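You operate a simulated robot arm through the tools that you are given. There is no shell and no other tool. Be economical: measure what you need, move in short steps, check, and stop when the job is done.

You are at the controls of a simulated two-armed robot. One attempt, no reset.

## Task
Wipe up the spill on the top of the wash table with the blue dish cloth and put it back.
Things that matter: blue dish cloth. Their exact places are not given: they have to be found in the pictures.

Only the result counts: the job must be done as asked and must still hold three seconds after the hand-in. Knocking over, shifting, dropping, spilling or breaking anything else fails it. Flat cloth is picked up by pressing the open fingertips on it (5 to 10 N) and closing them slowly along it; thin cloth reads only 2 to 8 mm in the jaws.

## Robot
Two 7-joint arms with two-finger parallel grippers on one trunk, on a base that drives. Base frame: it is fixed to the floor where the robot stands at the start and does not move with it; the origin is under the middle of the robot, x ahead of it, y to its left, z up. Units: mm, rad, N and s.
The left shoulder is at the start at [70, 133, 1101], the right one opposite. Payload 1.57 kg a hand.
The tool frame of a hand sits at the grasp point between the pads (the TCP): z along the fingers, y along the line on which they close. The tips reach 30 mm beyond it. The gripper opens to 80 mm. The fingers are 17 mm wide and 12 mm thick; the gripper's body (40 by 82 mm) begins 80 mm behind the TCP.
Orientation is told as [roll, pitch, yaw] about the base's x, y, z axes, in that order, counted from this pose: with the fingers straight down and closing along the base's y, the tool's x points along the base's -x, its y along +y and its z along -z.

## Interface
- The arms move only by the tool servo_tool. It takes "left_plan", "right_plan" or both (then of equal length, played together; a hand with none holds still); each is a list that holds one entry, the list of rows, each a list of 7 numbers: the shift along the tool's x, y, z in units of 30 mm (1.0 is 30 mm), then the turn, a rotation vector about the tool's x, y, z in units of 6 degrees (1.0 is 6 degrees), then the opening, from 0 (shut) to 1 (fully open). In form: [[[dx, dy, dz, rx, ry, rz, gripper], ...]]. A call has 1 to 10 rows; each row shifts and turns the commanded pose from where the row before left it, along the tool's axes as they then stand. A call with a number of a shift or a turn outside -1 to 1 is refused whole. Rows are played at 5 a second. More than 50 mm and 0.15 rad between two rows, or a gripper value outside its range, and nothing of the call is played. A pose out of reach is approached as far as the arm can. The call stops where the force on the tool passes 40 N (or 10 N more than at its start, if that is more) or the arm is blocked; 0.2 s more then pass. The fingers move at their own pace (about 153 mm/s each) and stop on an object; they squeeze with about 25 N. The grip force told is the motor's: it shows also when the fingers shut on nothing. Time passes only in rows, and 0.2 s behind the last, so rows that do not move let the fingers close. It gives the time, the measured TCP pose, the force on the tool (base axes), the opening and the grip force at its end, in the units of the frame above (readings bear some noise), and new pictures: "show" is both (left out), scene, wrist or none (wrist: the cameras of the hands that moved).
- Cameras (640 x 400 px; columns grow to the right, rows downward): "scene" is now at [123.6, -36.9, 1316.6]; the picture's right is [-0.46, -0.89, 0.00], its down [-0.62, 0.32, -0.72] and it looks along [0.64, -0.33, -0.70] (base axes); focal length 214 px, centre (320, 200). "left" rides on the left gripper at [72, 7, -122] in its tool frame; the picture's right is [-0.09, 1.00, 0.00], its down [-0.84, -0.08, -0.54] and it looks along [-0.54, -0.05, 0.84] (tool axes); focal length 238 px, centre (320, 200). "right" rides on the right gripper at [72, -7, -122] in its tool frame; the picture's right is [0.09, 1.00, 0.00], its down [-0.84, 0.08, -0.54] and it looks along [-0.54, 0.05, 0.84] (tool axes); focal length 238 px, centre (320, 200).
- slide_trunk(by): slides the trunk up (or, below 0, down) by that many mm; the arms and the scene camera ride with it, the base frame stays. It gives what a move gives, with no picture.
- base_move(legs): drives the robot by 1 to 6 legs, each [ahead, left, turn to the left] in mm, mm and rad, along the robot's own axes; the way and the turn of a leg run together, so that a leg with both is an arc; at most 1500 mm and 3.142 rad a leg. The arms and the cameras ride along, it lands a little off, and it stops where it bumps. It gives what a move gives, and a new picture of the scene camera.
- aim_head(pan, tilt): turns the head with the scene camera to pan (to the left, within 1.501 rad either way) and tilt (down, from -0.506 to 1.204), counted from straight ahead of the robot. It gives what a move gives, and a new picture of the scene camera.
- point_at(camera, pixels): for up to 12 pixels [column, row] of the newest picture of that camera ("zoom" is the newest enlarged one), the place [x, y, z] in the base frame of the surface seen there, good to about 2 mm. The clock stands still meanwhile.
- inspect(camera, box): a new picture of the part [left, top, right, bottom] of that camera's present view, enlarged. The clock stands still meanwhile.
- sign_off(): hands the job in; it is judged then, once.

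Work in short steps. Measure before you move; look again where a grasp or a placing could have gone wrong, and mend it. You have 80 turns and 170 pictures in all, those below and enlarged ones among them. Open the grippers and draw the arms clear of the work before you hand the job in, unless the task says otherwise; then end with one line.

The tools are called after "Call:" as a command line: name --argument value ..., lists and objects as JSON in quotes. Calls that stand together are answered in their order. servo_tool: Moves the arms, as the interface text tells. Its arguments: {"type":"object","properties":{"left_plan":{"type":"array","items":{"type":"array","items":{"type":"array","items":{"type":"number"}}}},"right_plan":{"type":"array","items":{"type":"array","items":{"type":"array","items":{"type":"number"}}}},"show":{"type":"string","enum":["both","scene","wrist","none"]}},"required":[]} The other tools are called the same way: slide_trunk (by) slides the trunk up or down; base_move (legs) drives the base; aim_head (pan, tilt) turns the head that bears the scene camera; point_at (camera, pixels) gives the place of the surface under pixels of a picture; inspect (camera, box) takes an enlarged picture of a part of a camera's view; sign_off () hands the job in.

At the start:

```text
time: 0.0
left_eef_pos: [449.7, -8.6, 1169.7]
left_tool_rot: [0.0, 0.0, -0.001]
left_contact_force: [-0.3, 0.3, 0.3]
left_opening: 80.2
left_grip_force: 0.0
right_eef_pos: [377.9, -385.2, 982.7]
right_tool_rot: [0.001, 0.0, 0.0]
right_contact_force: [0.7, 0.5, 0.0]
right_opening: 80.0
right_grip_force: 0.1
trunk travel left (down, up): [-675.0, 265.0]
robot x, y, heading: [0.7, -0.8, -0.003]
head pan, tilt: [-0.473, 0.773]
```

scene: 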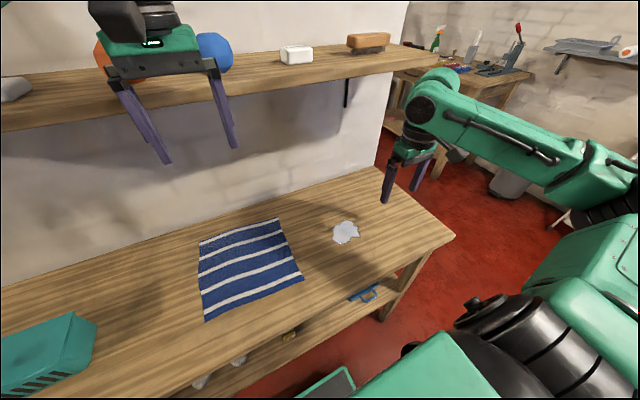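
right: 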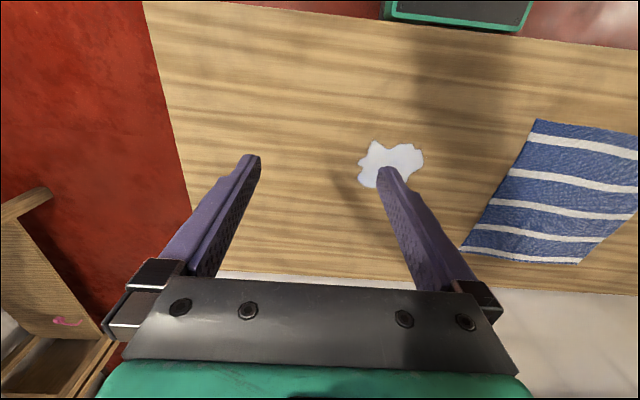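
left: 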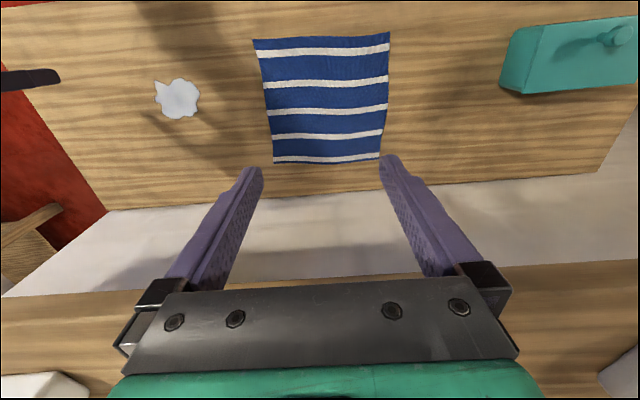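

The scene shows the blue striped cloth around (248,265) and the spill at (346,232). I measure cloth corners, spill edges and table.

Call:
point_at --camera "scene" --pixels '[[200, 243], [278, 219], [303, 277], [206, 319], [346, 232], [333, 234], [359, 232], [346, 222], [345, 243], [455, 237], [380, 170], [95, 320]]'

Call:
inspect --camera "scene" --box '[160, 180, 400, 330]'

```text
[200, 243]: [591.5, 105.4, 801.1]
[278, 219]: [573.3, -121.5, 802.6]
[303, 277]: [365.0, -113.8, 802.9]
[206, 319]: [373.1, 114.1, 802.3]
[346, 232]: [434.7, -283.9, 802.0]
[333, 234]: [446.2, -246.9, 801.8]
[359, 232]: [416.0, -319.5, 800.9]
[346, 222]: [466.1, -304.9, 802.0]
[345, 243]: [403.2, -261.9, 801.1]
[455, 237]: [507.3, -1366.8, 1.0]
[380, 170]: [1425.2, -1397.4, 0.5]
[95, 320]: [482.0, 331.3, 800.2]
```

```text
2.67 times, centred on (280, 255) of scene
```

zoom: 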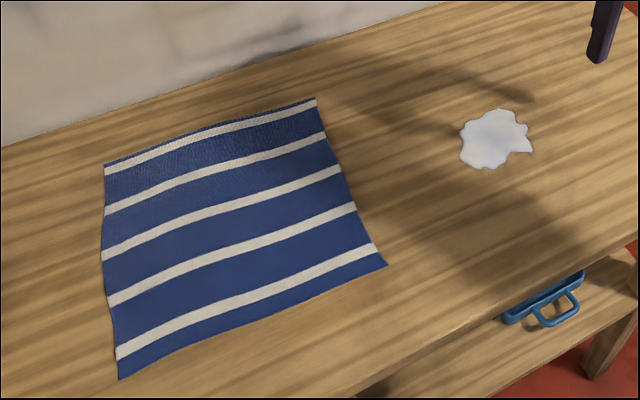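

The table top is at z≈801. The cloth spans x 365–590 and y −120–114, and the spill is about 40 mm in radius around (435,−284). I check the shelf's position, then move the left hand aside.

Call:
point_at --camera "scene" --pixels '[[280, 90], [60, 125], [400, 70], [270, 300], [390, 270], [75, 315]]'

Call:
servo_tool --left_plan '[[[0.8, 1, 0, 0, 0, 0, 1], [0.8, 1, 0, 0, 0, 0, 1], [0.8, 1, 0, 0, 0, 0, 1], [0.8, 1, 0, 0, 0, 0, 1], [0, 1, 0, 0, 0, 0, 1], [0, 1, 0, 0, 0, 0, 1]]]' --show "scene"

```text
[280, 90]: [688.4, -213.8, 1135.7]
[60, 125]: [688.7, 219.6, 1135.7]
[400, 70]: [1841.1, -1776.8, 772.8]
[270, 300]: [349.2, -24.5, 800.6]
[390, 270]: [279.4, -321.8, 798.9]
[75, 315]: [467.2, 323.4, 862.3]
```

```text
time: 1.4
left_eef_pos: [351.6, 173.7, 1170.4]
left_tool_rot: [-0.002, 0.0, 0.001]
left_contact_force: [0.5, -0.6, 0.3]
left_opening: 80.0
left_grip_force: 0.1
right_eef_pos: [378.4, -383.2, 983.1]
right_tool_rot: [-0.002, -0.001, 0.001]
right_contact_force: [-0.1, -0.2, -0.5]
right_opening: 80.0
right_grip_force: 0.1
trunk travel left (down, up): [-675.0, 265.0]
robot x, y, heading: [-1.3, 2.2, 0.001]
head pan, tilt: [-0.473, 0.773]
```

scene: 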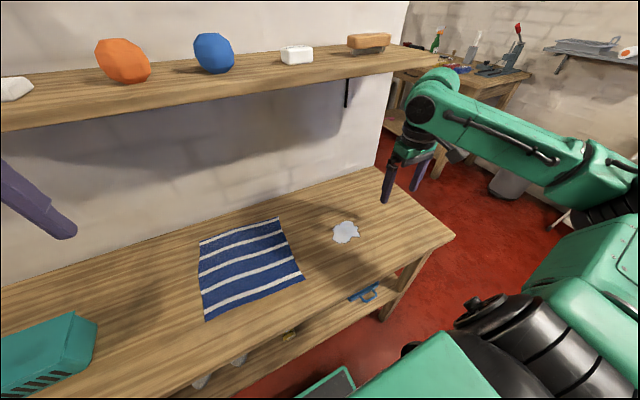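

The shelf front is at x≈688, well clear. Next the right hand goes above the cloth's right part, to about (455,−85,870).

Call:
servo_tool --right_plan '[[[-0.26, 1, 0.38, 0, 0, 0, 0.6], [-0.26, 1, 0.38, 0, 0, 0, 0.6], [-0.26, 1, 0.38, 0, 0, 0, 0.6], [-0.26, 1, 0.38, 0, 0, 0, 0.6], [-0.26, 1, 0.38, 0, 0, 0, 0.6], [-0.26, 1, 0.38, 0, 0, 0, 0.6], [-0.26, 1, 0.38, 0, 0, 0, 0.6], [-0.26, 1, 0.38, 0, 0, 0, 0.6], [-0.26, 1, 0.38, 0, 0, 0, 0.6], [-0.26, 0.9, 0.38, 0, 0, 0, 0.6]]]'

```text
time: 3.6
left_eef_pos: [352.7, 172.9, 1170.9]
left_tool_rot: [0.0, 0.001, 0.0]
left_contact_force: [-0.2, -1.2, -1.0]
left_opening: 80.1
left_grip_force: 0.1
right_eef_pos: [452.6, -92.6, 869.5]
right_tool_rot: [0.002, 0.0, 0.0]
right_contact_force: [0.3, 0.8, 0.0]
right_opening: 48.1
right_grip_force: 0.2
right hand out of reach, approached as far as the arm can: row 10
trunk travel left (down, up): [-675.0, 265.0]
robot x, y, heading: [2.1, -0.0, -0.001]
head pan, tilt: [-0.473, 0.773]
```

scene: 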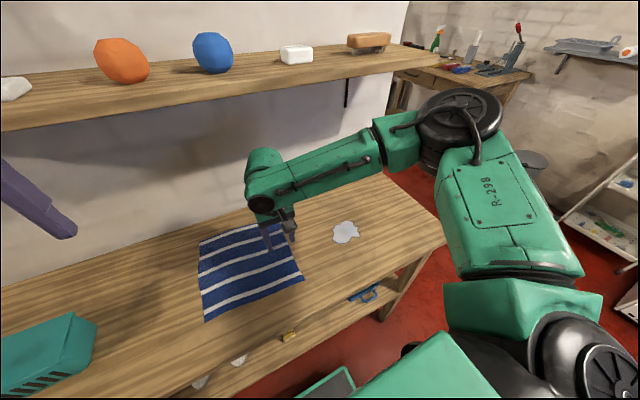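
right: 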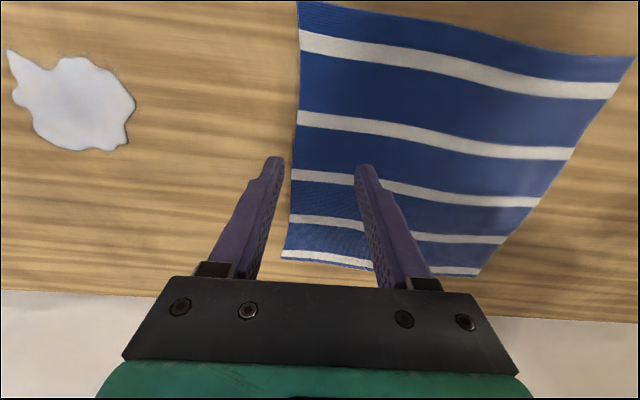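

The left finger sits just at the cloth's edge (275,160) and reach limits were hit at this x. I move slightly nearer and 20 mm further left, descending some.

Call:
servo_tool --right_plan '[[[0.5, 0.4, 0.3, 0, 0, 0, 0.5], [0.2, 0.3, 0.3, 0, 0, 0, 0.5], [0, 0, 0, 0, 0, 0, 0.5]]]' --show "wrist"

```text
time: 4.4
left_eef_pos: [353.8, 171.4, 1169.2]
left_tool_rot: [0.0, 0.0, 0.0]
left_contact_force: [0.3, 0.3, -0.9]
left_opening: 80.1
left_grip_force: 0.0
right_eef_pos: [424.9, -80.7, 855.9]
right_tool_rot: [0.001, -0.003, 0.0]
right_contact_force: [-0.5, 0.2, -0.2]
right_opening: 39.8
right_grip_force: 0.0
right hand out of reach, approached as far as the arm can: row 1, 2
trunk travel left (down, up): [-675.0, 265.0]
robot x, y, heading: [3.3, 2.2, 0.007]
head pan, tilt: [-0.473, 0.773]
```

right: 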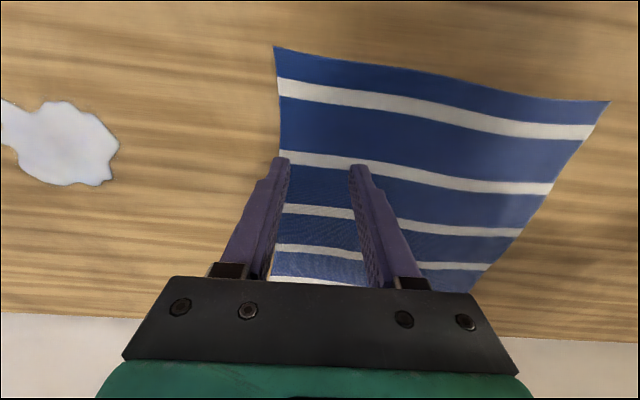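

Leftward reach is at its limit here. I drive the base 80 mm left to gain margin.

Call:
base_move --legs '[[0, 80, 0]]'

```text
time: 5.5
left_eef_pos: [352.5, 250.9, 1169.8]
left_tool_rot: [0.0, -0.001, -0.003]
left_contact_force: [-0.4, -0.9, -0.1]
left_opening: 80.1
left_grip_force: 0.1
right_eef_pos: [425.8, -2.7, 856.7]
right_tool_rot: [0.001, 0.001, -0.004]
right_contact_force: [0.8, 0.5, 0.2]
right_opening: 40.0
right_grip_force: 0.0
trunk travel left (down, up): [-675.0, 265.0]
robot x, y, heading: [-2.2, 80.5, -0.003]
head pan, tilt: [-0.473, 0.773]
```

scene: 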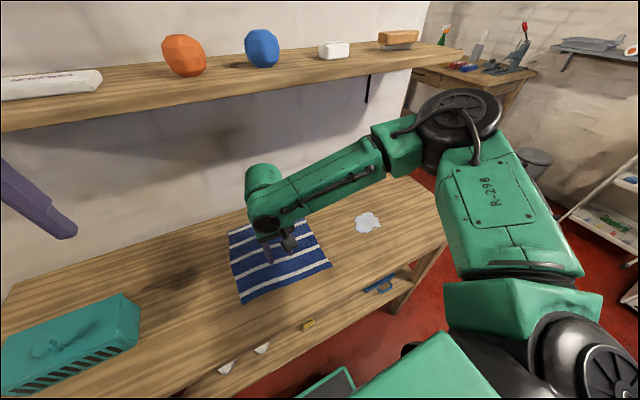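

Base moved. Now I position the hand at about (450,−82,842), above the cloth's right edge.

Call:
servo_tool --right_plan '[[[-0.3, -0.9, 0.1, 0, 0, 0, 0.5], [-0.3, -0.9, 0.2, 0, 0, 0, 0.5], [-0.2, -0.85, 0.2, 0, 0, 0, 0.5], [0, 0, 0, 0, 0, 0, 0.5]]]' --show "wrist"

```text
time: 6.5
left_eef_pos: [353.3, 251.8, 1170.2]
left_tool_rot: [0.001, 0.0, -0.002]
left_contact_force: [0.1, -0.1, -0.5]
left_opening: 79.7
left_grip_force: 0.0
right_eef_pos: [449.8, -80.7, 841.0]
right_tool_rot: [0.001, -0.001, -0.002]
right_contact_force: [0.6, -0.7, -0.2]
right_opening: 40.2
right_grip_force: 0.0
trunk travel left (down, up): [-675.0, 265.0]
robot x, y, heading: [3.2, 77.9, 0.007]
head pan, tilt: [-0.473, 0.773]
```

right: 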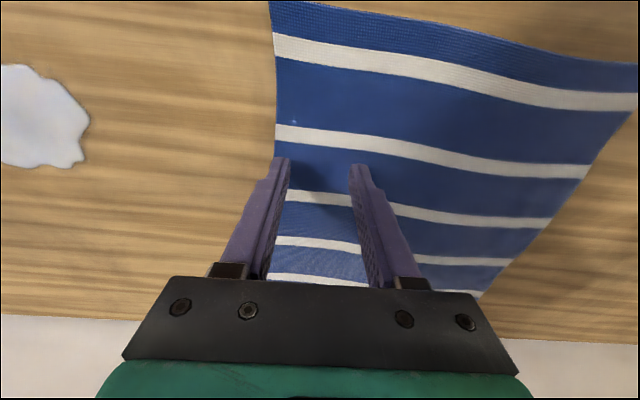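

The left fingertip (282,160) is right at the edge, so I shift 12 mm left and press down gently.

Call:
servo_tool --right_plan '[[[0, 0.4, 0, 0, 0, 0, 0.5], [0, 0, 0.2, 0, 0, 0, 0.5], [0, 0, 0.1, 0, 0, 0, 0.5], [0, 0, 0.05, 0, 0, 0, 0.5], [0, 0, 0, 0, 0, 0, 0.5]]]' --show "wrist"

```text
time: 7.7
left_eef_pos: [353.1, 252.1, 1170.2]
left_tool_rot: [0.0, 0.0, -0.002]
left_contact_force: [-0.3, 0.0, 0.7]
left_opening: 80.2
left_grip_force: 0.1
right_eef_pos: [449.8, -69.4, 831.0]
right_tool_rot: [0.002, -0.002, -0.001]
right_contact_force: [-0.6, -0.1, 3.1]
right_opening: 40.1
right_grip_force: 0.3
trunk travel left (down, up): [-675.0, 265.0]
robot x, y, heading: [0.1, 78.3, 0.003]
head pan, tilt: [-0.473, 0.773]
```

right: 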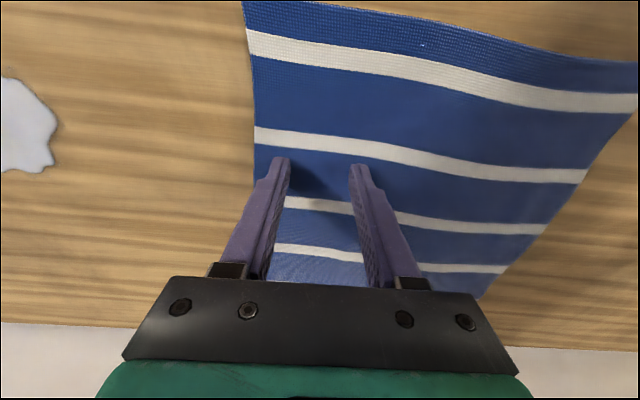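

Contact reads 3 N. I press 1.5 mm more and close slowly.

Call:
servo_tool --right_plan '[[[0, 0, 0.06, 0, 0, 0, 0.5], [0, 0, 0, 0, 0, 0, 0.42], [0, 0, 0, 0, 0, 0, 0.34], [0, 0, 0, 0, 0, 0, 0.26], [0, 0, 0, 0, 0, 0, 0.18], [0, 0, 0, 0, 0, 0, 0.1], [0, 0, 0, 0, 0, 0, 0.03], [0, 0, 0, 0, 0, 0, 0], [0, 0, 0, 0, 0, 0, 0]]]'

```text
time: 9.7
left_eef_pos: [349.8, 251.8, 1170.5]
left_tool_rot: [0.0, -0.003, -0.002]
left_contact_force: [0.6, -0.4, 1.0]
left_opening: 80.1
left_grip_force: 0.0
right_eef_pos: [447.6, -69.6, 833.0]
right_tool_rot: [0.001, -0.005, -0.001]
right_contact_force: [2.2, -3.8, 25.2]
right_opening: 3.7
right_grip_force: 24.8
trunk travel left (down, up): [-675.0, 265.0]
robot x, y, heading: [1.9, 82.3, -0.003]
head pan, tilt: [-0.473, 0.773]
```

scene: 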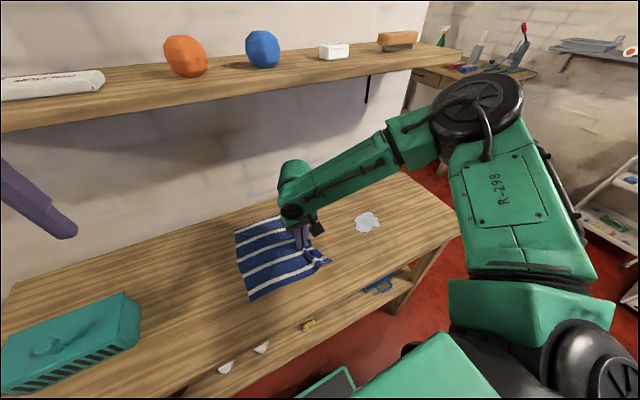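
right: 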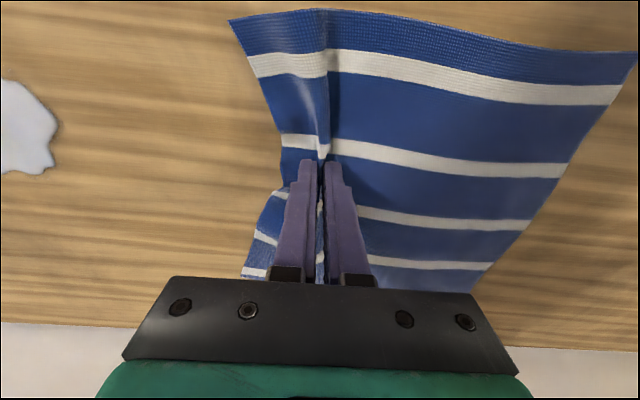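

Cloth is gripped (3.7 mm). I relieve the pressure slightly and drag it right across the spill.

Call:
servo_tool --right_plan '[[[0, 0, -0.12, 0, 0, 0, 0], [0, -0.7, 0, 0, 0, 0, 0], [0, -0.9, 0, 0, 0, 0, 0], [0.1, -0.9, 0, 0, 0, 0, 0], [0.1, -0.9, 0, 0, 0, 0, 0], [0.1, -0.9, 0, 0, 0, 0, 0], [0, -0.9, 0, 0, 0, 0, 0], [0, -0.9, 0, 0, 0, 0, 0], [0, -0.9, 0, 0, 0, 0, 0]]]'

```text
time: 11.7
left_eef_pos: [352.6, 251.7, 1170.6]
left_tool_rot: [-0.001, 0.002, 0.0]
left_contact_force: [0.0, 0.2, 0.0]
left_opening: 80.2
left_grip_force: 0.1
right_eef_pos: [440.9, -279.6, 832.3]
right_tool_rot: [0.003, -0.001, -0.001]
right_contact_force: [0.9, 0.3, 1.3]
right_opening: 2.6
right_grip_force: 23.8
trunk travel left (down, up): [-675.0, 265.0]
robot x, y, heading: [-2.1, 75.9, 0.001]
head pan, tilt: [-0.473, 0.773]
```

scene: 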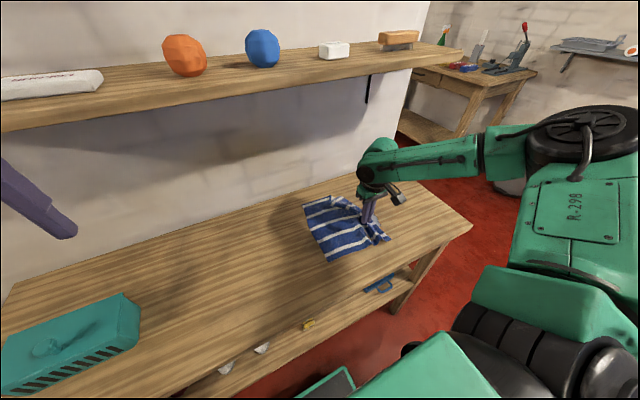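
right: 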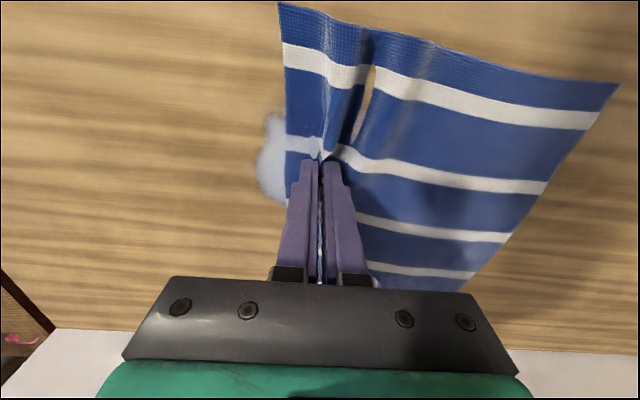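

The visible remainder (270,165) is fading. I press down slightly and carry on past it to y≈−370, then scrub back a bit.

Call:
servo_tool --right_plan '[[[0, -0.8, 0.07, 0, 0, 0, 0], [0, -0.8, 0, 0, 0, 0, 0], [0, -0.8, 0, 0, 0, 0, 0], [0, -0.6, 0, 0, 0, 0, 0], [0, 0, 0, 0, 0, 0, 0]]]'

```text
time: 12.9
left_eef_pos: [353.1, 254.0, 1169.7]
left_tool_rot: [-0.001, 0.0, -0.001]
left_contact_force: [-0.1, 0.4, 0.5]
left_opening: 79.9
left_grip_force: 0.0
right_eef_pos: [440.6, -367.5, 831.6]
right_tool_rot: [-0.002, -0.001, 0.001]
right_contact_force: [0.2, 2.4, 7.7]
right_opening: 2.4
right_grip_force: 23.9
trunk travel left (down, up): [-675.0, 265.0]
robot x, y, heading: [-3.1, 81.8, 0.003]
head pan, tilt: [-0.473, 0.773]
```

scene: 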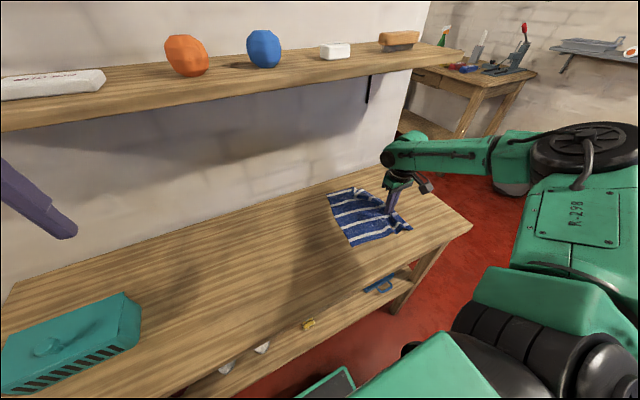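
right: 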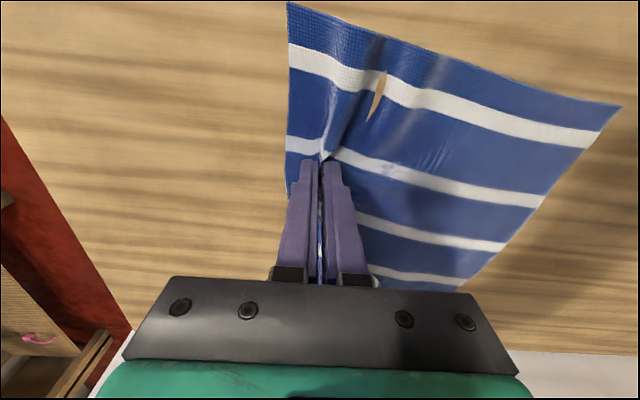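

The spill is now fully under the cloth. I scrub back and forth over it once before releasing.

Call:
servo_tool --right_plan '[[[0.3, 0.9, 0, 0, 0, 0, 0], [0.3, 0.9, 0, 0, 0, 0, 0], [0, 0.9, 0, 0, 0, 0, 0], [0, 0.6, 0, 0, 0, 0, 0], [-0.6, 0, 0, 0, 0, 0, 0], [-0.6, 0, 0, 0, 0, 0, 0], [0, -0.9, 0, 0, 0, 0, 0], [0.3, -0.9, 0, 0, 0, 0, 0], [0.3, -0.9, 0, 0, 0, 0, 0], [0, -0.9, 0, 0, 0, 0, 0]]]'

```text
time: 15.1
left_eef_pos: [352.7, 252.9, 1171.3]
left_tool_rot: [-0.002, -0.003, -0.002]
left_contact_force: [0.0, -0.6, -0.4]
left_opening: 79.9
left_grip_force: 0.1
right_eef_pos: [439.7, -377.1, 830.7]
right_tool_rot: [-0.001, -0.002, 0.001]
right_contact_force: [0.1, 3.4, 6.8]
right_opening: 2.1
right_grip_force: 23.5
trunk travel left (down, up): [-675.0, 265.0]
robot x, y, heading: [-0.9, 76.7, -0.002]
head pan, tilt: [-0.473, 0.773]
```

scene: 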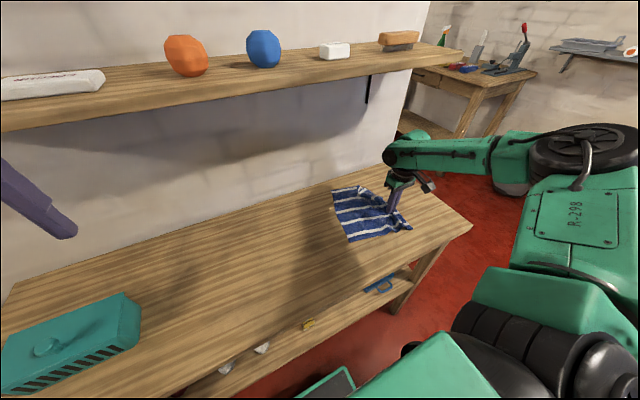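
right: 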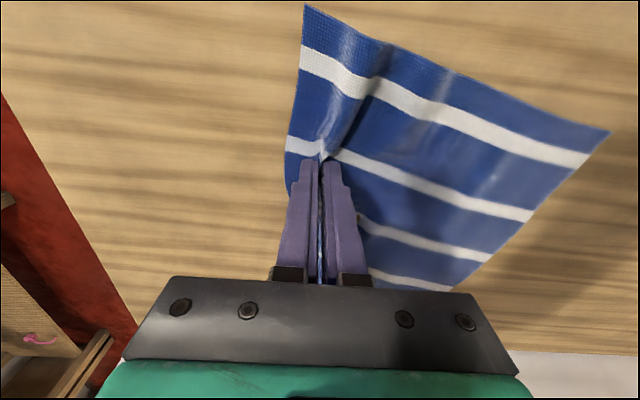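

Now I release the cloth, lift the right hand straight up and draw it back to see the result.

Call:
servo_tool --right_plan '[[[0, 0, 0, 0, 0, 0, 0.15], [0, 0, 0, 0, 0, 0, 0.3], [0, 0, -0.3, 0, 0, 0, 0.4], [0, 0, -1, 0, 0, 0, 0.5], [0, 0, -1, 0, 0, 0, 0.5], [0, 0, -1, 0, 0, 0, 0.5], [0.5, -0.6, -1, 0, 0, 0, 0.5], [0.5, -0.6, -0.5, 0, 0, 0, 0.5], [0.5, -0.6, 0, 0, 0, 0, 0.5]]]' --show "scene"

Call:
inspect --camera "scene" --box '[280, 150, 480, 275]'

```text
time: 17.1
left_eef_pos: [352.1, 251.3, 1170.4]
left_tool_rot: [0.001, 0.001, -0.003]
left_contact_force: [-0.2, -0.5, -0.3]
left_opening: 80.1
left_grip_force: 0.1
right_eef_pos: [394.8, -431.9, 974.2]
right_tool_rot: [0.003, 0.0, 0.001]
right_contact_force: [-0.5, 0.6, 0.5]
right_opening: 39.7
right_grip_force: 0.0
trunk travel left (down, up): [-675.0, 265.0]
robot x, y, heading: [0.7, 78.4, -0.001]
head pan, tilt: [-0.473, 0.773]
```

scene: 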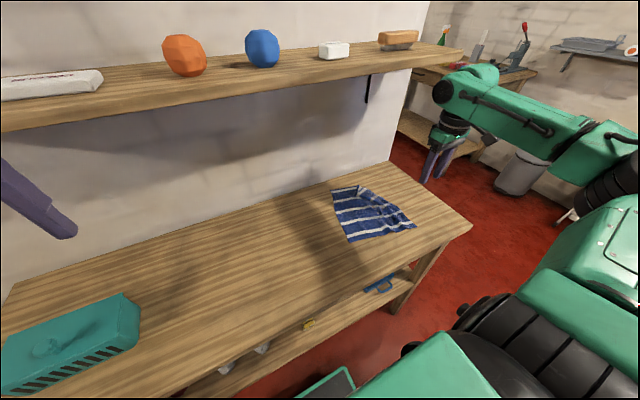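

```text
3.20 times, centred on (380, 212) of scene
```

zoom: 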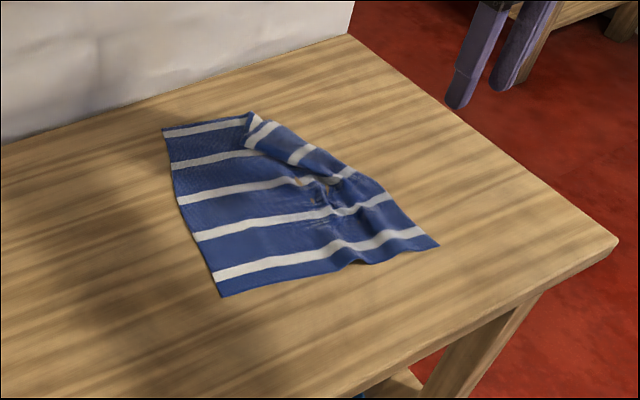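

The cloth lies with a ridge on its right side. I measure it so the left hand can pull it back by its left edge.

Call:
point_at --camera "zoom" --pixels '[[164, 130], [222, 294], [188, 207], [437, 246], [248, 116], [350, 170], [215, 200], [617, 240], [375, 190]]'

```text
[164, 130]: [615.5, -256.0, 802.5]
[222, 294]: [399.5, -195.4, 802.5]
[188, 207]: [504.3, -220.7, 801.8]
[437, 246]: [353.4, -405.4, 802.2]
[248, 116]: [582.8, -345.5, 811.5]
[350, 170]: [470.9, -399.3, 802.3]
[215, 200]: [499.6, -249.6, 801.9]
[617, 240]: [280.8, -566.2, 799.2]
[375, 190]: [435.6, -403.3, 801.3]
```

The left edge's middle is near (504,−220). I'll grip there with the right hand at about (490,−252) and pull the cloth left, helped by the base.

Call:
servo_tool --right_plan '[[[-0.45, 0.86, 0.3, 0, 0, 0, 0.4], [-0.45, 0.86, 0.6, 0, 0, 0, 0.4], [-0.45, 0.86, 0.7, 0, 0, 0, 0.4], [-0.45, 0.86, 0.7, 0, 0, 0, 0.4], [-0.45, 0.86, 0.7, 0, 0, 0, 0.4], [-0.45, 0.86, 0.7, 0, 0, 0, 0.4], [-0.45, 0.86, 0.7, 0, 0, 0, 0.4], [0, 0, 0, 0, 0, 0, 0.4]]]'

```text
time: 18.9
left_eef_pos: [353.8, 252.6, 1169.3]
left_tool_rot: [-0.001, -0.001, -0.001]
left_contact_force: [-0.3, -0.2, 0.3]
left_opening: 80.2
left_grip_force: 0.0
right_eef_pos: [490.1, -251.6, 842.7]
right_tool_rot: [0.002, -0.001, -0.003]
right_contact_force: [-0.7, 0.2, -0.3]
right_opening: 31.9
right_grip_force: 0.0
trunk travel left (down, up): [-675.0, 265.0]
robot x, y, heading: [-0.2, 84.4, 0.001]
head pan, tilt: [-0.473, 0.773]
```

scene: 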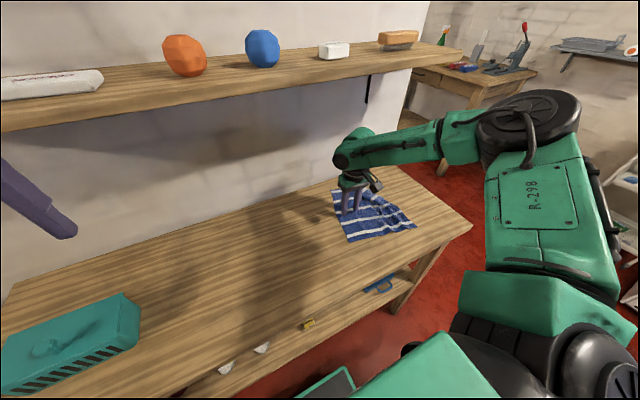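
right: 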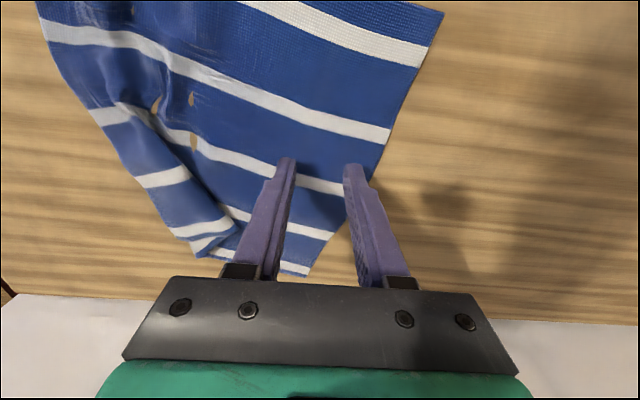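

The right finger (350,165) is at the cloth's left edge. I shift 15 mm nearer and 8 mm right, then press down.

Call:
servo_tool --right_plan '[[[0.5, -0.27, 0, 0, 0, 0, 0.4], [0, 0, 0.22, 0, 0, 0, 0.4], [0, 0, 0.12, 0, 0, 0, 0.4], [0, 0, 0.08, 0, 0, 0, 0.4], [0, 0, 0, 0, 0, 0, 0.4]]]' --show "wrist"

```text
time: 20.1
left_eef_pos: [352.9, 252.7, 1170.5]
left_tool_rot: [0.0, 0.0, -0.001]
left_contact_force: [0.0, 0.7, 0.9]
left_opening: 80.0
left_grip_force: 0.1
right_eef_pos: [474.4, -258.5, 831.6]
right_tool_rot: [0.001, -0.004, 0.0]
right_contact_force: [1.7, -0.3, 6.8]
right_opening: 31.7
right_grip_force: 0.0
trunk travel left (down, up): [-675.0, 265.0]
robot x, y, heading: [-0.5, 78.4, 0.004]
head pan, tilt: [-0.473, 0.773]
```

right: 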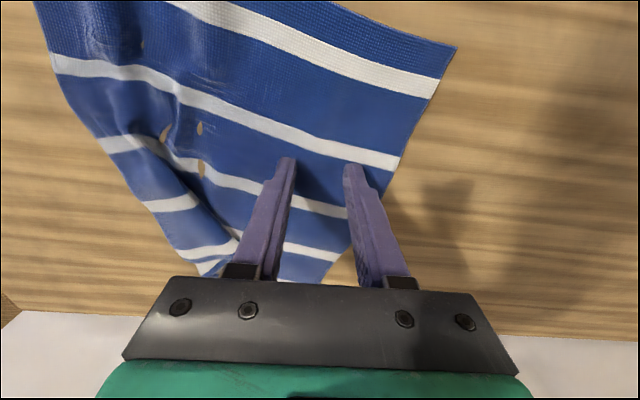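

Force is 6.8 N with both tips on cloth; closing slowly.

Call:
servo_tool --right_plan '[[[0, 0, 0, 0, 0, 0, 0.34], [0, 0, 0, 0, 0, 0, 0.27], [0, 0, 0, 0, 0, 0, 0.2], [0, 0, 0, 0, 0, 0, 0.13], [0, 0, 0, 0, 0, 0, 0.06], [0, 0, 0, 0, 0, 0, 0], [0, 0, 0, 0, 0, 0, 0], [0, 0, -0.1, 0, 0, 0, 0]]]' --show "wrist"

```text
time: 21.9
left_eef_pos: [353.6, 251.0, 1169.8]
left_tool_rot: [0.0, -0.001, -0.003]
left_contact_force: [-0.2, -0.3, -0.2]
left_opening: 79.7
left_grip_force: 0.0
right_eef_pos: [475.3, -259.3, 831.4]
right_tool_rot: [0.003, -0.001, -0.002]
right_contact_force: [0.3, 0.9, 0.6]
right_opening: 2.2
right_grip_force: 24.2
trunk travel left (down, up): [-675.0, 265.0]
robot x, y, heading: [1.6, 75.0, -0.001]
head pan, tilt: [-0.473, 0.773]
```

right: 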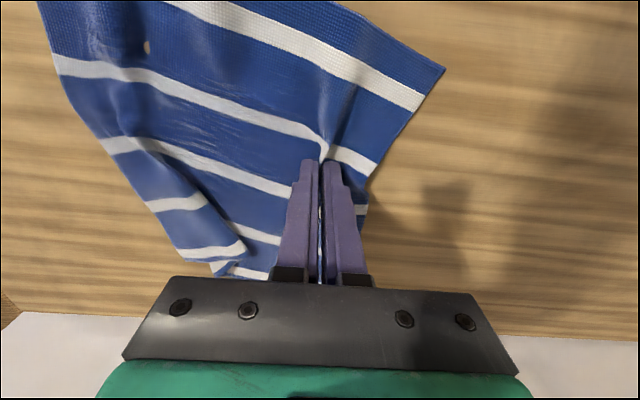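

Gripped (2.2 mm). I drag left over the spill spot, with the force light.

Call:
servo_tool --right_plan '[[[0, 0.6, 0, 0, 0, 0, 0], [0, 0.9, 0, 0, 0, 0, 0], [0, 0.9, 0, 0, 0, 0, 0], [0, 0.9, 0, 0, 0, 0, 0], [0, 0.9, 0, 0, 0, 0, 0], [0, 0.9, 0, 0, 0, 0, 0], [0, 0.9, 0, 0, 0, 0, 0], [0, 0.6, 0, 0, 0, 0, 0], [0, 0, 0, 0, 0, 0, 0]]]'

```text
time: 23.9
left_eef_pos: [352.7, 252.1, 1169.5]
left_tool_rot: [-0.001, 0.0, -0.002]
left_contact_force: [-0.6, 0.2, 0.8]
left_opening: 79.8
left_grip_force: 0.1
right_eef_pos: [473.8, -60.0, 834.1]
right_tool_rot: [0.002, 0.0, -0.002]
right_contact_force: [-0.9, 0.4, 0.0]
right_opening: 2.3
right_grip_force: 24.1
trunk travel left (down, up): [-675.0, 265.0]
robot x, y, heading: [1.1, 78.3, 0.001]
head pan, tilt: [-0.473, 0.773]
```

scene: 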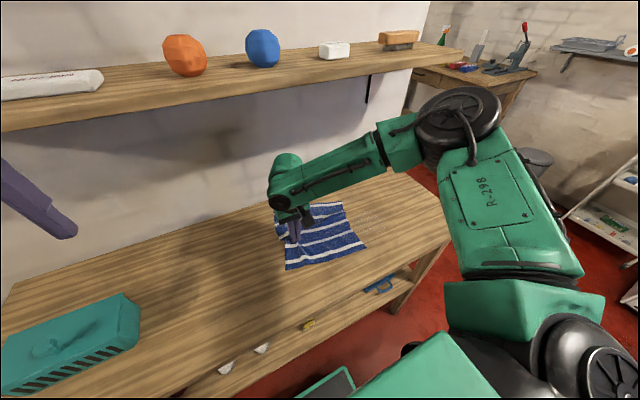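
right: 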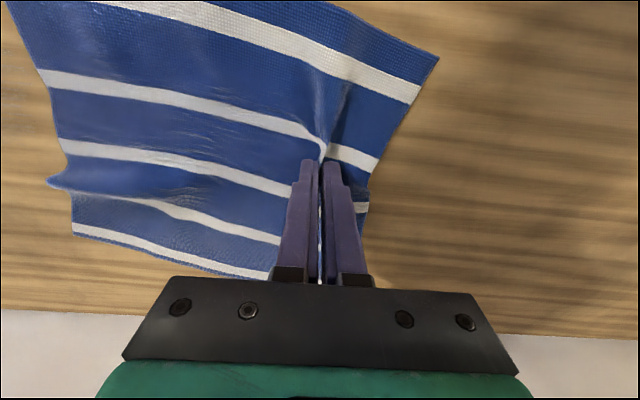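

The cloth is unfolding well, but a faint residue is visible where the spill was (about (370,218)). I zoom in.

Call:
inspect --camera "scene" --box '[290, 170, 450, 270]'

```text
4.00 times, centred on (370, 220) of scene
```

zoom: 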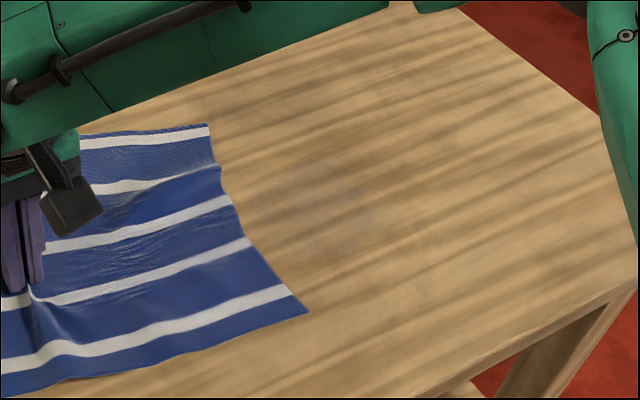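

A faint film remains around zoom (330,215), so more rubbing is needed. I lift the gripped edge, carry it past the spill and press down again.

Call:
point_at --camera "zoom" --pixels '[[330, 160], [330, 270], [260, 220], [395, 210]]'

Call:
servo_tool --right_plan '[[[0, 0, -0.9, 0, 0, 0, 0], [0, -0.8, -0.9, 0, 0, 0, 0], [0.1, -0.9, 0, 0, 0, 0, 0], [0.1, -0.9, 0, 0, 0, 0, 0], [0.1, -0.9, 0, 0, 0, 0, 0], [0.1, -0.9, 0, 0, 0, 0, 0], [0.1, -0.9, 0, 0, 0, 0, 0], [0.1, -0.9, 0, 0, 0, 0, 0], [0, -0.9, 0, 0, 0, 0, 0], [0, -0.9, 0, 0, 0, 0, 0]]]'

```text
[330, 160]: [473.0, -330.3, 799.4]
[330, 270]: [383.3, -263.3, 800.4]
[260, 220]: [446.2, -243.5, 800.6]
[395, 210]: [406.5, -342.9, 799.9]
```

```text
time: 26.1
left_eef_pos: [352.3, 250.4, 1171.4]
left_tool_rot: [0.003, 0.001, -0.001]
left_contact_force: [0.3, -0.3, -0.6]
left_opening: 80.1
left_grip_force: 0.2
right_eef_pos: [455.7, -303.3, 887.2]
right_tool_rot: [0.001, 0.002, 0.0]
right_contact_force: [0.4, 0.0, -0.3]
right_opening: 2.3
right_grip_force: 23.8
trunk travel left (down, up): [-675.0, 265.0]
robot x, y, heading: [1.5, 76.7, -0.003]
head pan, tilt: [-0.473, 0.773]
```

scene: 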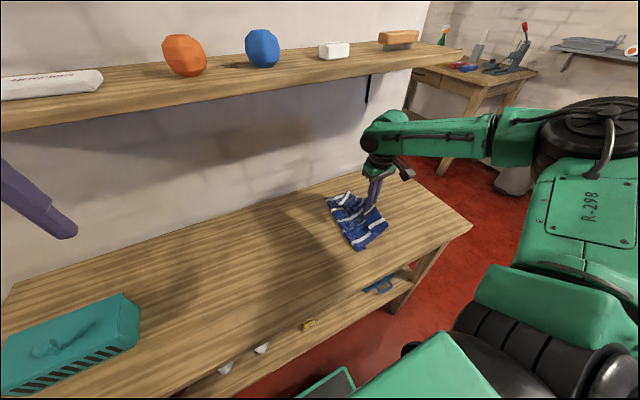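
right: 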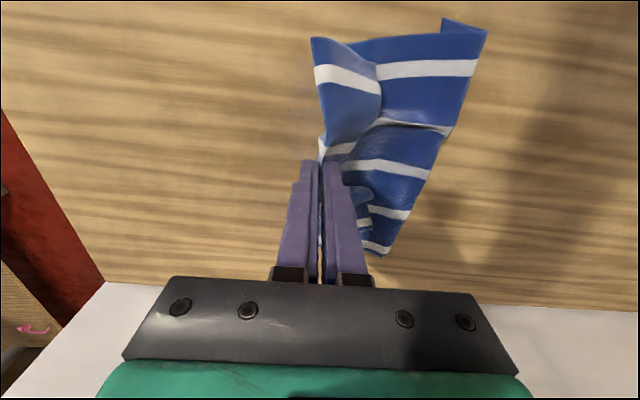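

The cloth is bunched beneath the gripper over the spill spot. I lower to contact and scrub with strokes in y.

Call:
servo_tool --right_plan '[[[0, 0, 0.9, 0, 0, 0, 0], [0, 0, 0.8, 0, 0, 0, 0], [0, 0, 0.1, 0, 0, 0, 0], [0.4, -0.7, 0, 0, 0, 0, 0], [0.3, -0.7, 0, 0, 0, 0, 0], [0, 0.9, 0, 0, 0, 0, 0], [0, 0.9, 0, 0, 0, 0, 0], [0, 0.9, 0, 0, 0, 0, 0], [0, 0.9, 0, 0, 0, 0, 0], [-0.3, 0, 0, 0, 0, 0, 0]]]'

```text
time: 28.3
left_eef_pos: [353.4, 251.6, 1169.6]
left_tool_rot: [0.0, -0.001, -0.001]
left_contact_force: [0.3, -1.1, 0.1]
left_opening: 80.0
left_grip_force: 0.0
right_eef_pos: [444.8, -235.9, 833.6]
right_tool_rot: [0.0, 0.002, -0.001]
right_contact_force: [-0.8, 0.1, 1.0]
right_opening: 2.0
right_grip_force: 23.8
trunk travel left (down, up): [-675.0, 265.0]
robot x, y, heading: [0.3, 79.6, -0.004]
head pan, tilt: [-0.473, 0.773]
```

scene: 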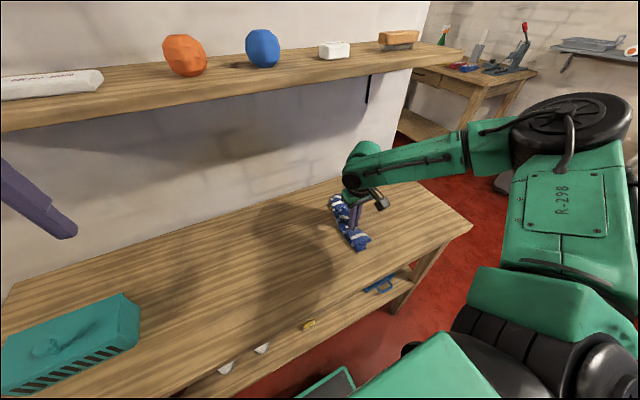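
right: 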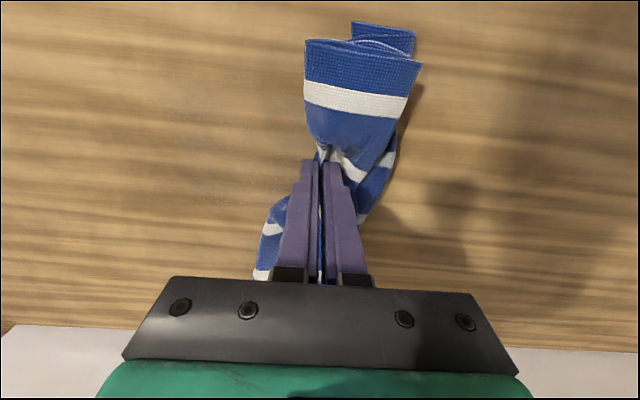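

Pressure is only 1 N, so I press about 2 mm more and do full strokes across y −236…−345.

Call:
servo_tool --right_plan '[[[0, 0, 0.08, 0, 0, 0, 0], [0, -0.9, 0, 0, 0, 0, 0], [0, -0.9, 0, 0, 0, 0, 0], [0, -0.9, 0, 0, 0, 0, 0], [0, -0.9, 0, 0, 0, 0, 0], [0.5, 0, 0, 0, 0, 0, 0], [0, 0.9, 0, 0, 0, 0, 0], [0, 0.9, 0, 0, 0, 0, 0], [0, 0.9, 0, 0, 0, 0, 0], [0, 0.9, 0, 0, 0, 0, 0]]]'

Call:
inspect --camera "scene" --box '[290, 170, 450, 270]'

```text
time: 30.5
left_eef_pos: [351.2, 253.1, 1170.2]
left_tool_rot: [0.001, -0.002, -0.002]
left_contact_force: [-0.7, 0.4, 0.1]
left_opening: 80.0
left_grip_force: 0.1
right_eef_pos: [430.1, -234.3, 830.2]
right_tool_rot: [0.0, -0.001, -0.001]
right_contact_force: [-1.5, -4.1, 12.1]
right_opening: 2.4
right_grip_force: 23.5
trunk travel left (down, up): [-675.0, 265.0]
robot x, y, heading: [-4.6, 82.5, -0.006]
head pan, tilt: [-0.473, 0.773]
```

scene: 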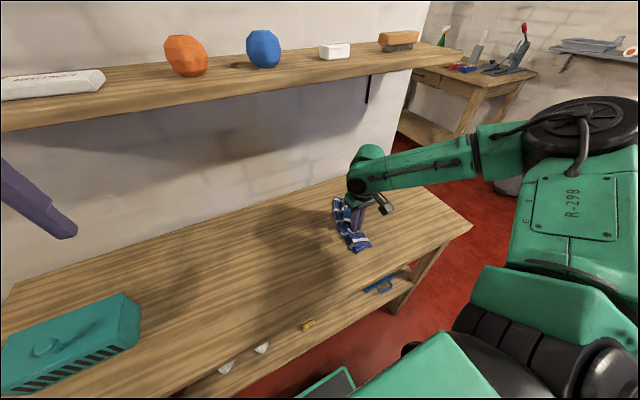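
right: 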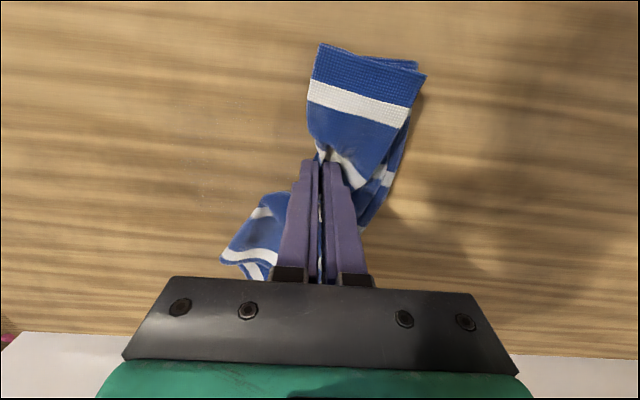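

```text
4.00 times, centred on (370, 220) of scene
```

zoom: 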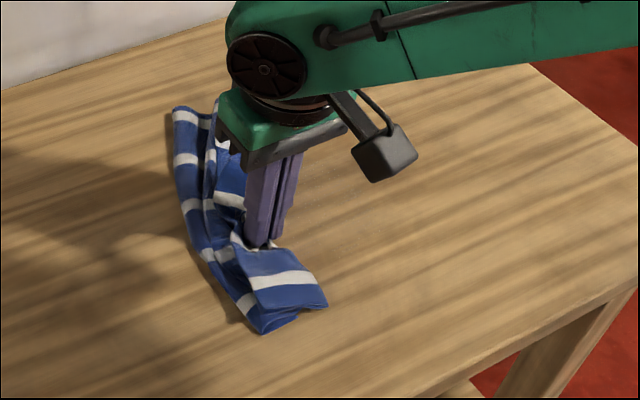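

Nearly gone; faint specks may remain near wrist (195,190). I locate them and do another double stroke.

Call:
inspect --camera "right" --box '[60, 80, 300, 230]'

Call:
point_at --camera "right" --pixels '[[200, 190], [160, 150], [230, 160]]'

```text
2.67 times, centred on (180, 155) of right
```

zoom: 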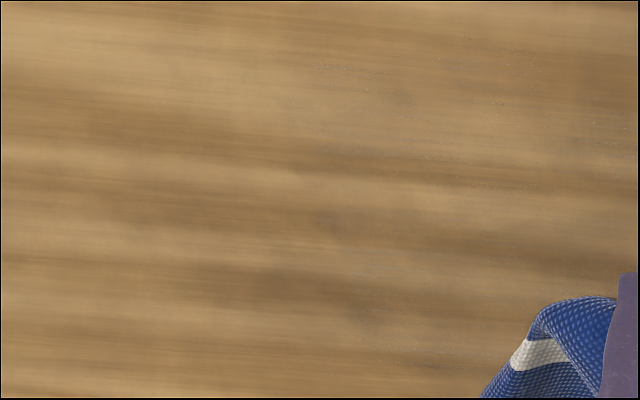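

```text
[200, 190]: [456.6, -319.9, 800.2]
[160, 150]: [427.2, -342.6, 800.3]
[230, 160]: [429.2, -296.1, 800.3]
```

Only very faint speckles remain over about x 390–470, y −340…−250. I do more strokes at x≈415 and 455 under the same pressure.

Call:
servo_tool --right_plan '[[[-0.9, -0.2, 0, 0, 0, 0, 0], [0, -0.9, 0, 0, 0, 0, 0], [0, -0.9, 0, 0, 0, 0, 0], [0, -0.9, 0, 0, 0, 0, 0], [0.4, -0.9, 0, 0, 0, 0, 0], [0.4, 0, 0, 0, 0, 0, 0], [0, 0.9, 0, 0, 0, 0, 0], [0, 0.9, 0, 0, 0, 0, 0], [0, 0.9, 0, 0, 0, 0, 0], [0, 0.9, 0, 0, 0, 0, 0]]]' --show "none"

Call:
servo_tool --right_plan '[[[0.8, 0, 0, 0, 0, 0, 0], [0, -0.9, 0, 0, 0, 0, 0], [0, -0.9, 0, 0, 0, 0, 0], [0, -0.9, 0, 0, 0, 0, 0], [0, -0.9, 0, 0, 0, 0, 0], [-0.5, 0, 0, 0, 0, 0, 0], [0, 0.9, 0, 0, 0, 0, 0], [0, 0.9, 0, 0, 0, 0, 0], [0, 0.9, 0, 0, 0, 0, 0], [0, 0.9, 0, 0, 0, 0, 0]]]'

Call:
inspect --camera "right" --box '[60, 80, 300, 230]'

```text
time: 32.7
left_eef_pos: [350.3, 252.6, 1170.9]
left_tool_rot: [-0.001, -0.001, -0.003]
left_contact_force: [0.2, -0.4, 1.1]
left_opening: 79.9
left_grip_force: 0.1
right_eef_pos: [432.0, -240.9, 831.2]
right_tool_rot: [-0.001, -0.002, 0.0]
right_contact_force: [0.5, -5.5, 17.1]
right_opening: 2.1
right_grip_force: 23.8
trunk travel left (down, up): [-675.0, 265.0]
robot x, y, heading: [-0.3, 74.5, -0.002]
head pan, tilt: [-0.473, 0.773]
```

```text
time: 34.9
left_eef_pos: [351.0, 254.0, 1171.0]
left_tool_rot: [-0.001, 0.001, -0.001]
left_contact_force: [-1.0, -0.5, 0.9]
left_opening: 79.9
left_grip_force: 0.1
right_eef_pos: [422.8, -241.0, 831.6]
right_tool_rot: [-0.001, 0.0, -0.003]
right_contact_force: [0.0, -4.5, 12.9]
right_opening: 2.0
right_grip_force: 23.8
trunk travel left (down, up): [-675.0, 265.0]
robot x, y, heading: [2.6, 80.7, 0.001]
head pan, tilt: [-0.473, 0.773]
```

scene: 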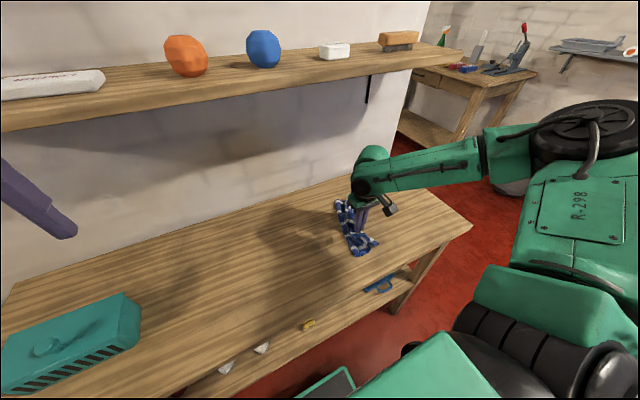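
right: 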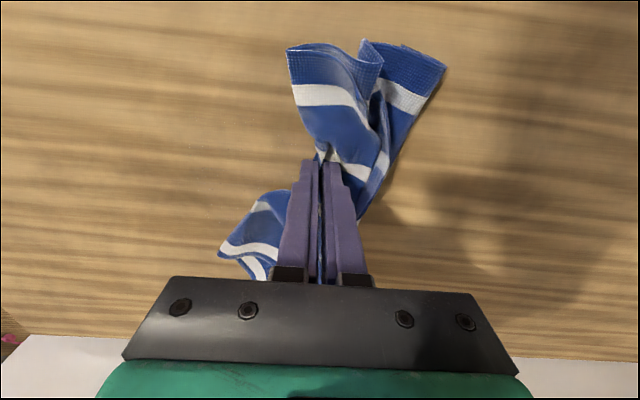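

```text
2.67 times, centred on (180, 155) of right
```

zoom: 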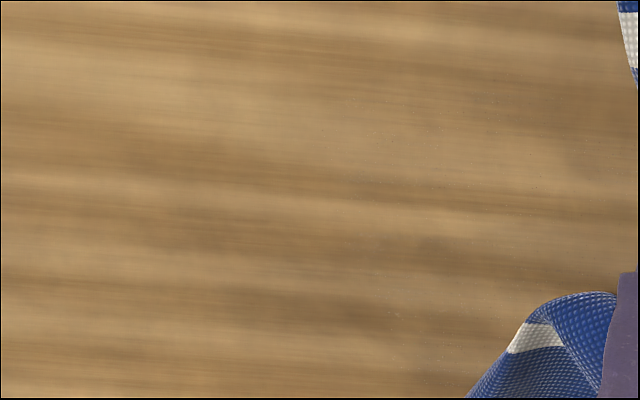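

It is practically clean. For certainty I add one more double stroke set, then check from a clear view.

Call:
servo_tool --right_plan '[[[-0.3, 0, 0, 0, 0, 0, 0], [0, -0.9, 0, 0, 0, 0, 0], [0, -0.9, 0, 0, 0, 0, 0], [0, -0.9, 0, 0, 0, 0, 0], [0, -0.9, 0, 0, 0, 0, 0], [-0.6, 0, 0, 0, 0, 0, 0], [0, 0.9, 0, 0, 0, 0, 0], [0, 0.9, 0, 0, 0, 0, 0], [0, 0.9, 0, 0, 0, 0, 0], [0, 0.9, 0, 0, 0, 0, 0]]]' --show "none"

Call:
servo_tool --right_plan '[[[0.8, 0, 0, 0, 0, 0, 0], [0, -0.9, 0, 0, 0, 0, 0], [0, -0.9, 0, 0, 0, 0, 0], [0, -0.9, 0, 0, 0, 0, 0], [0, -0.9, 0, 0, 0, 0, 0], [0.4, 0, 0, 0, 0, 0, 0], [0, 0.9, 0, 0, 0, 0, 0], [0, 0.9, 0, 0, 0, 0, 0], [0, 0.9, 0, 0, 0, 0, 0], [0, 0.9, 0, 0, 0, 0, 0]]]' --show "none"

Call:
servo_tool --right_plan '[[[-0.6, 0, -0.05, 0, 0, 0, 0], [-0.5, 0.7, -0.05, 0, 0, 0, 0], [-0.3, 0.9, 0, 0, 0, 0, 0], [0, 0.9, 0, 0, 0, 0, 0], [0, 0.9, 0, 0, 0, 0, 0], [0, 0.9, 0, 0, 0, 0, 0], [0, 0.9, 0, 0, 0, 0, 0], [0, 0.9, 0, 0, 0, 0, 0]]]'

Call:
inspect --camera "scene" --box '[290, 170, 450, 270]'

```text
time: 37.1
left_eef_pos: [350.7, 252.3, 1170.8]
left_tool_rot: [-0.001, -0.002, -0.002]
left_contact_force: [-0.1, 0.2, 0.4]
left_opening: 80.0
left_grip_force: 0.0
right_eef_pos: [450.9, -240.1, 830.8]
right_tool_rot: [-0.001, -0.004, -0.001]
right_contact_force: [-0.4, -4.9, 15.5]
right_opening: 2.1
right_grip_force: 24.1
trunk travel left (down, up): [-675.0, 265.0]
robot x, y, heading: [0.1, 79.3, -0.001]
head pan, tilt: [-0.473, 0.773]
```

```text
time: 39.3
left_eef_pos: [352.0, 254.2, 1169.8]
left_tool_rot: [-0.002, -0.002, -0.002]
left_contact_force: [0.8, 0.7, 0.3]
left_opening: 80.0
left_grip_force: 0.1
right_eef_pos: [412.4, -239.6, 831.2]
right_tool_rot: [-0.002, -0.003, -0.002]
right_contact_force: [-0.6, -6.6, 18.0]
right_opening: 2.1
right_grip_force: 23.8
trunk travel left (down, up): [-675.0, 265.0]
robot x, y, heading: [-1.8, 79.6, -0.002]
head pan, tilt: [-0.473, 0.773]
```

```text
time: 41.1
left_eef_pos: [354.0, 252.3, 1169.7]
left_tool_rot: [-0.001, 0.0, -0.001]
left_contact_force: [-0.3, 0.2, 0.9]
left_opening: 79.9
left_grip_force: 0.1
right_eef_pos: [457.2, -58.7, 834.9]
right_tool_rot: [0.0, 0.0, -0.002]
right_contact_force: [-0.2, -0.5, -0.4]
right_opening: 1.9
right_grip_force: 23.2
trunk travel left (down, up): [-675.0, 265.0]
robot x, y, heading: [-1.9, 78.7, 0.0]
head pan, tilt: [-0.473, 0.773]
```

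scene: 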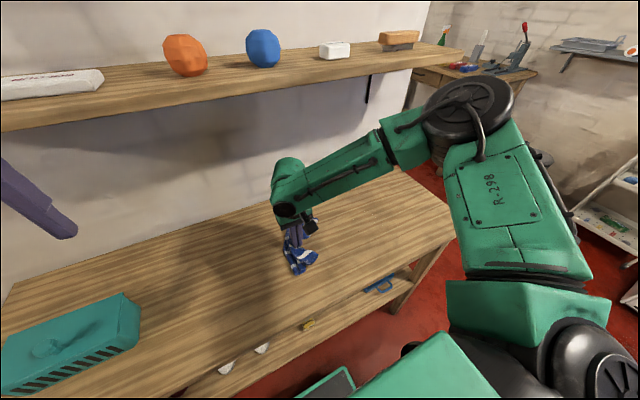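
right: 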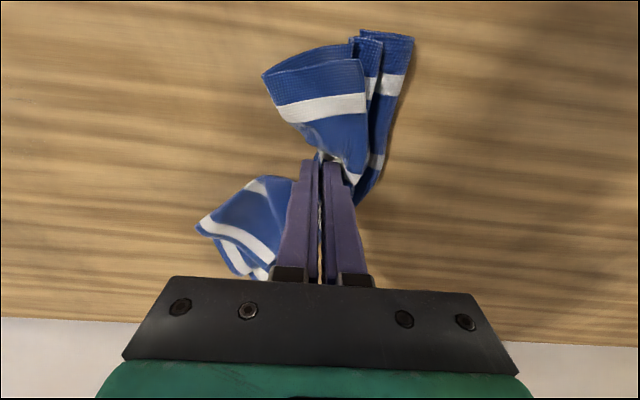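

```text
4.00 times, centred on (370, 220) of scene
```

zoom: 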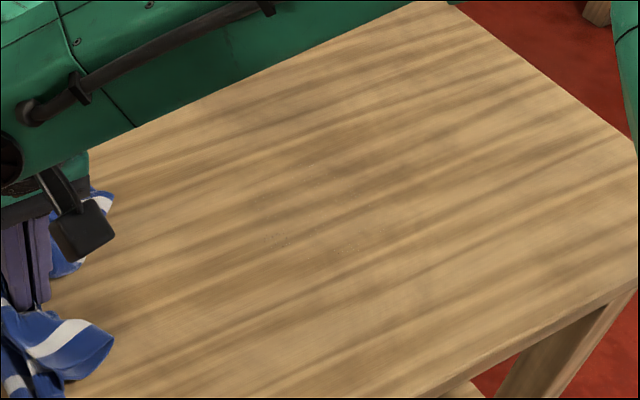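

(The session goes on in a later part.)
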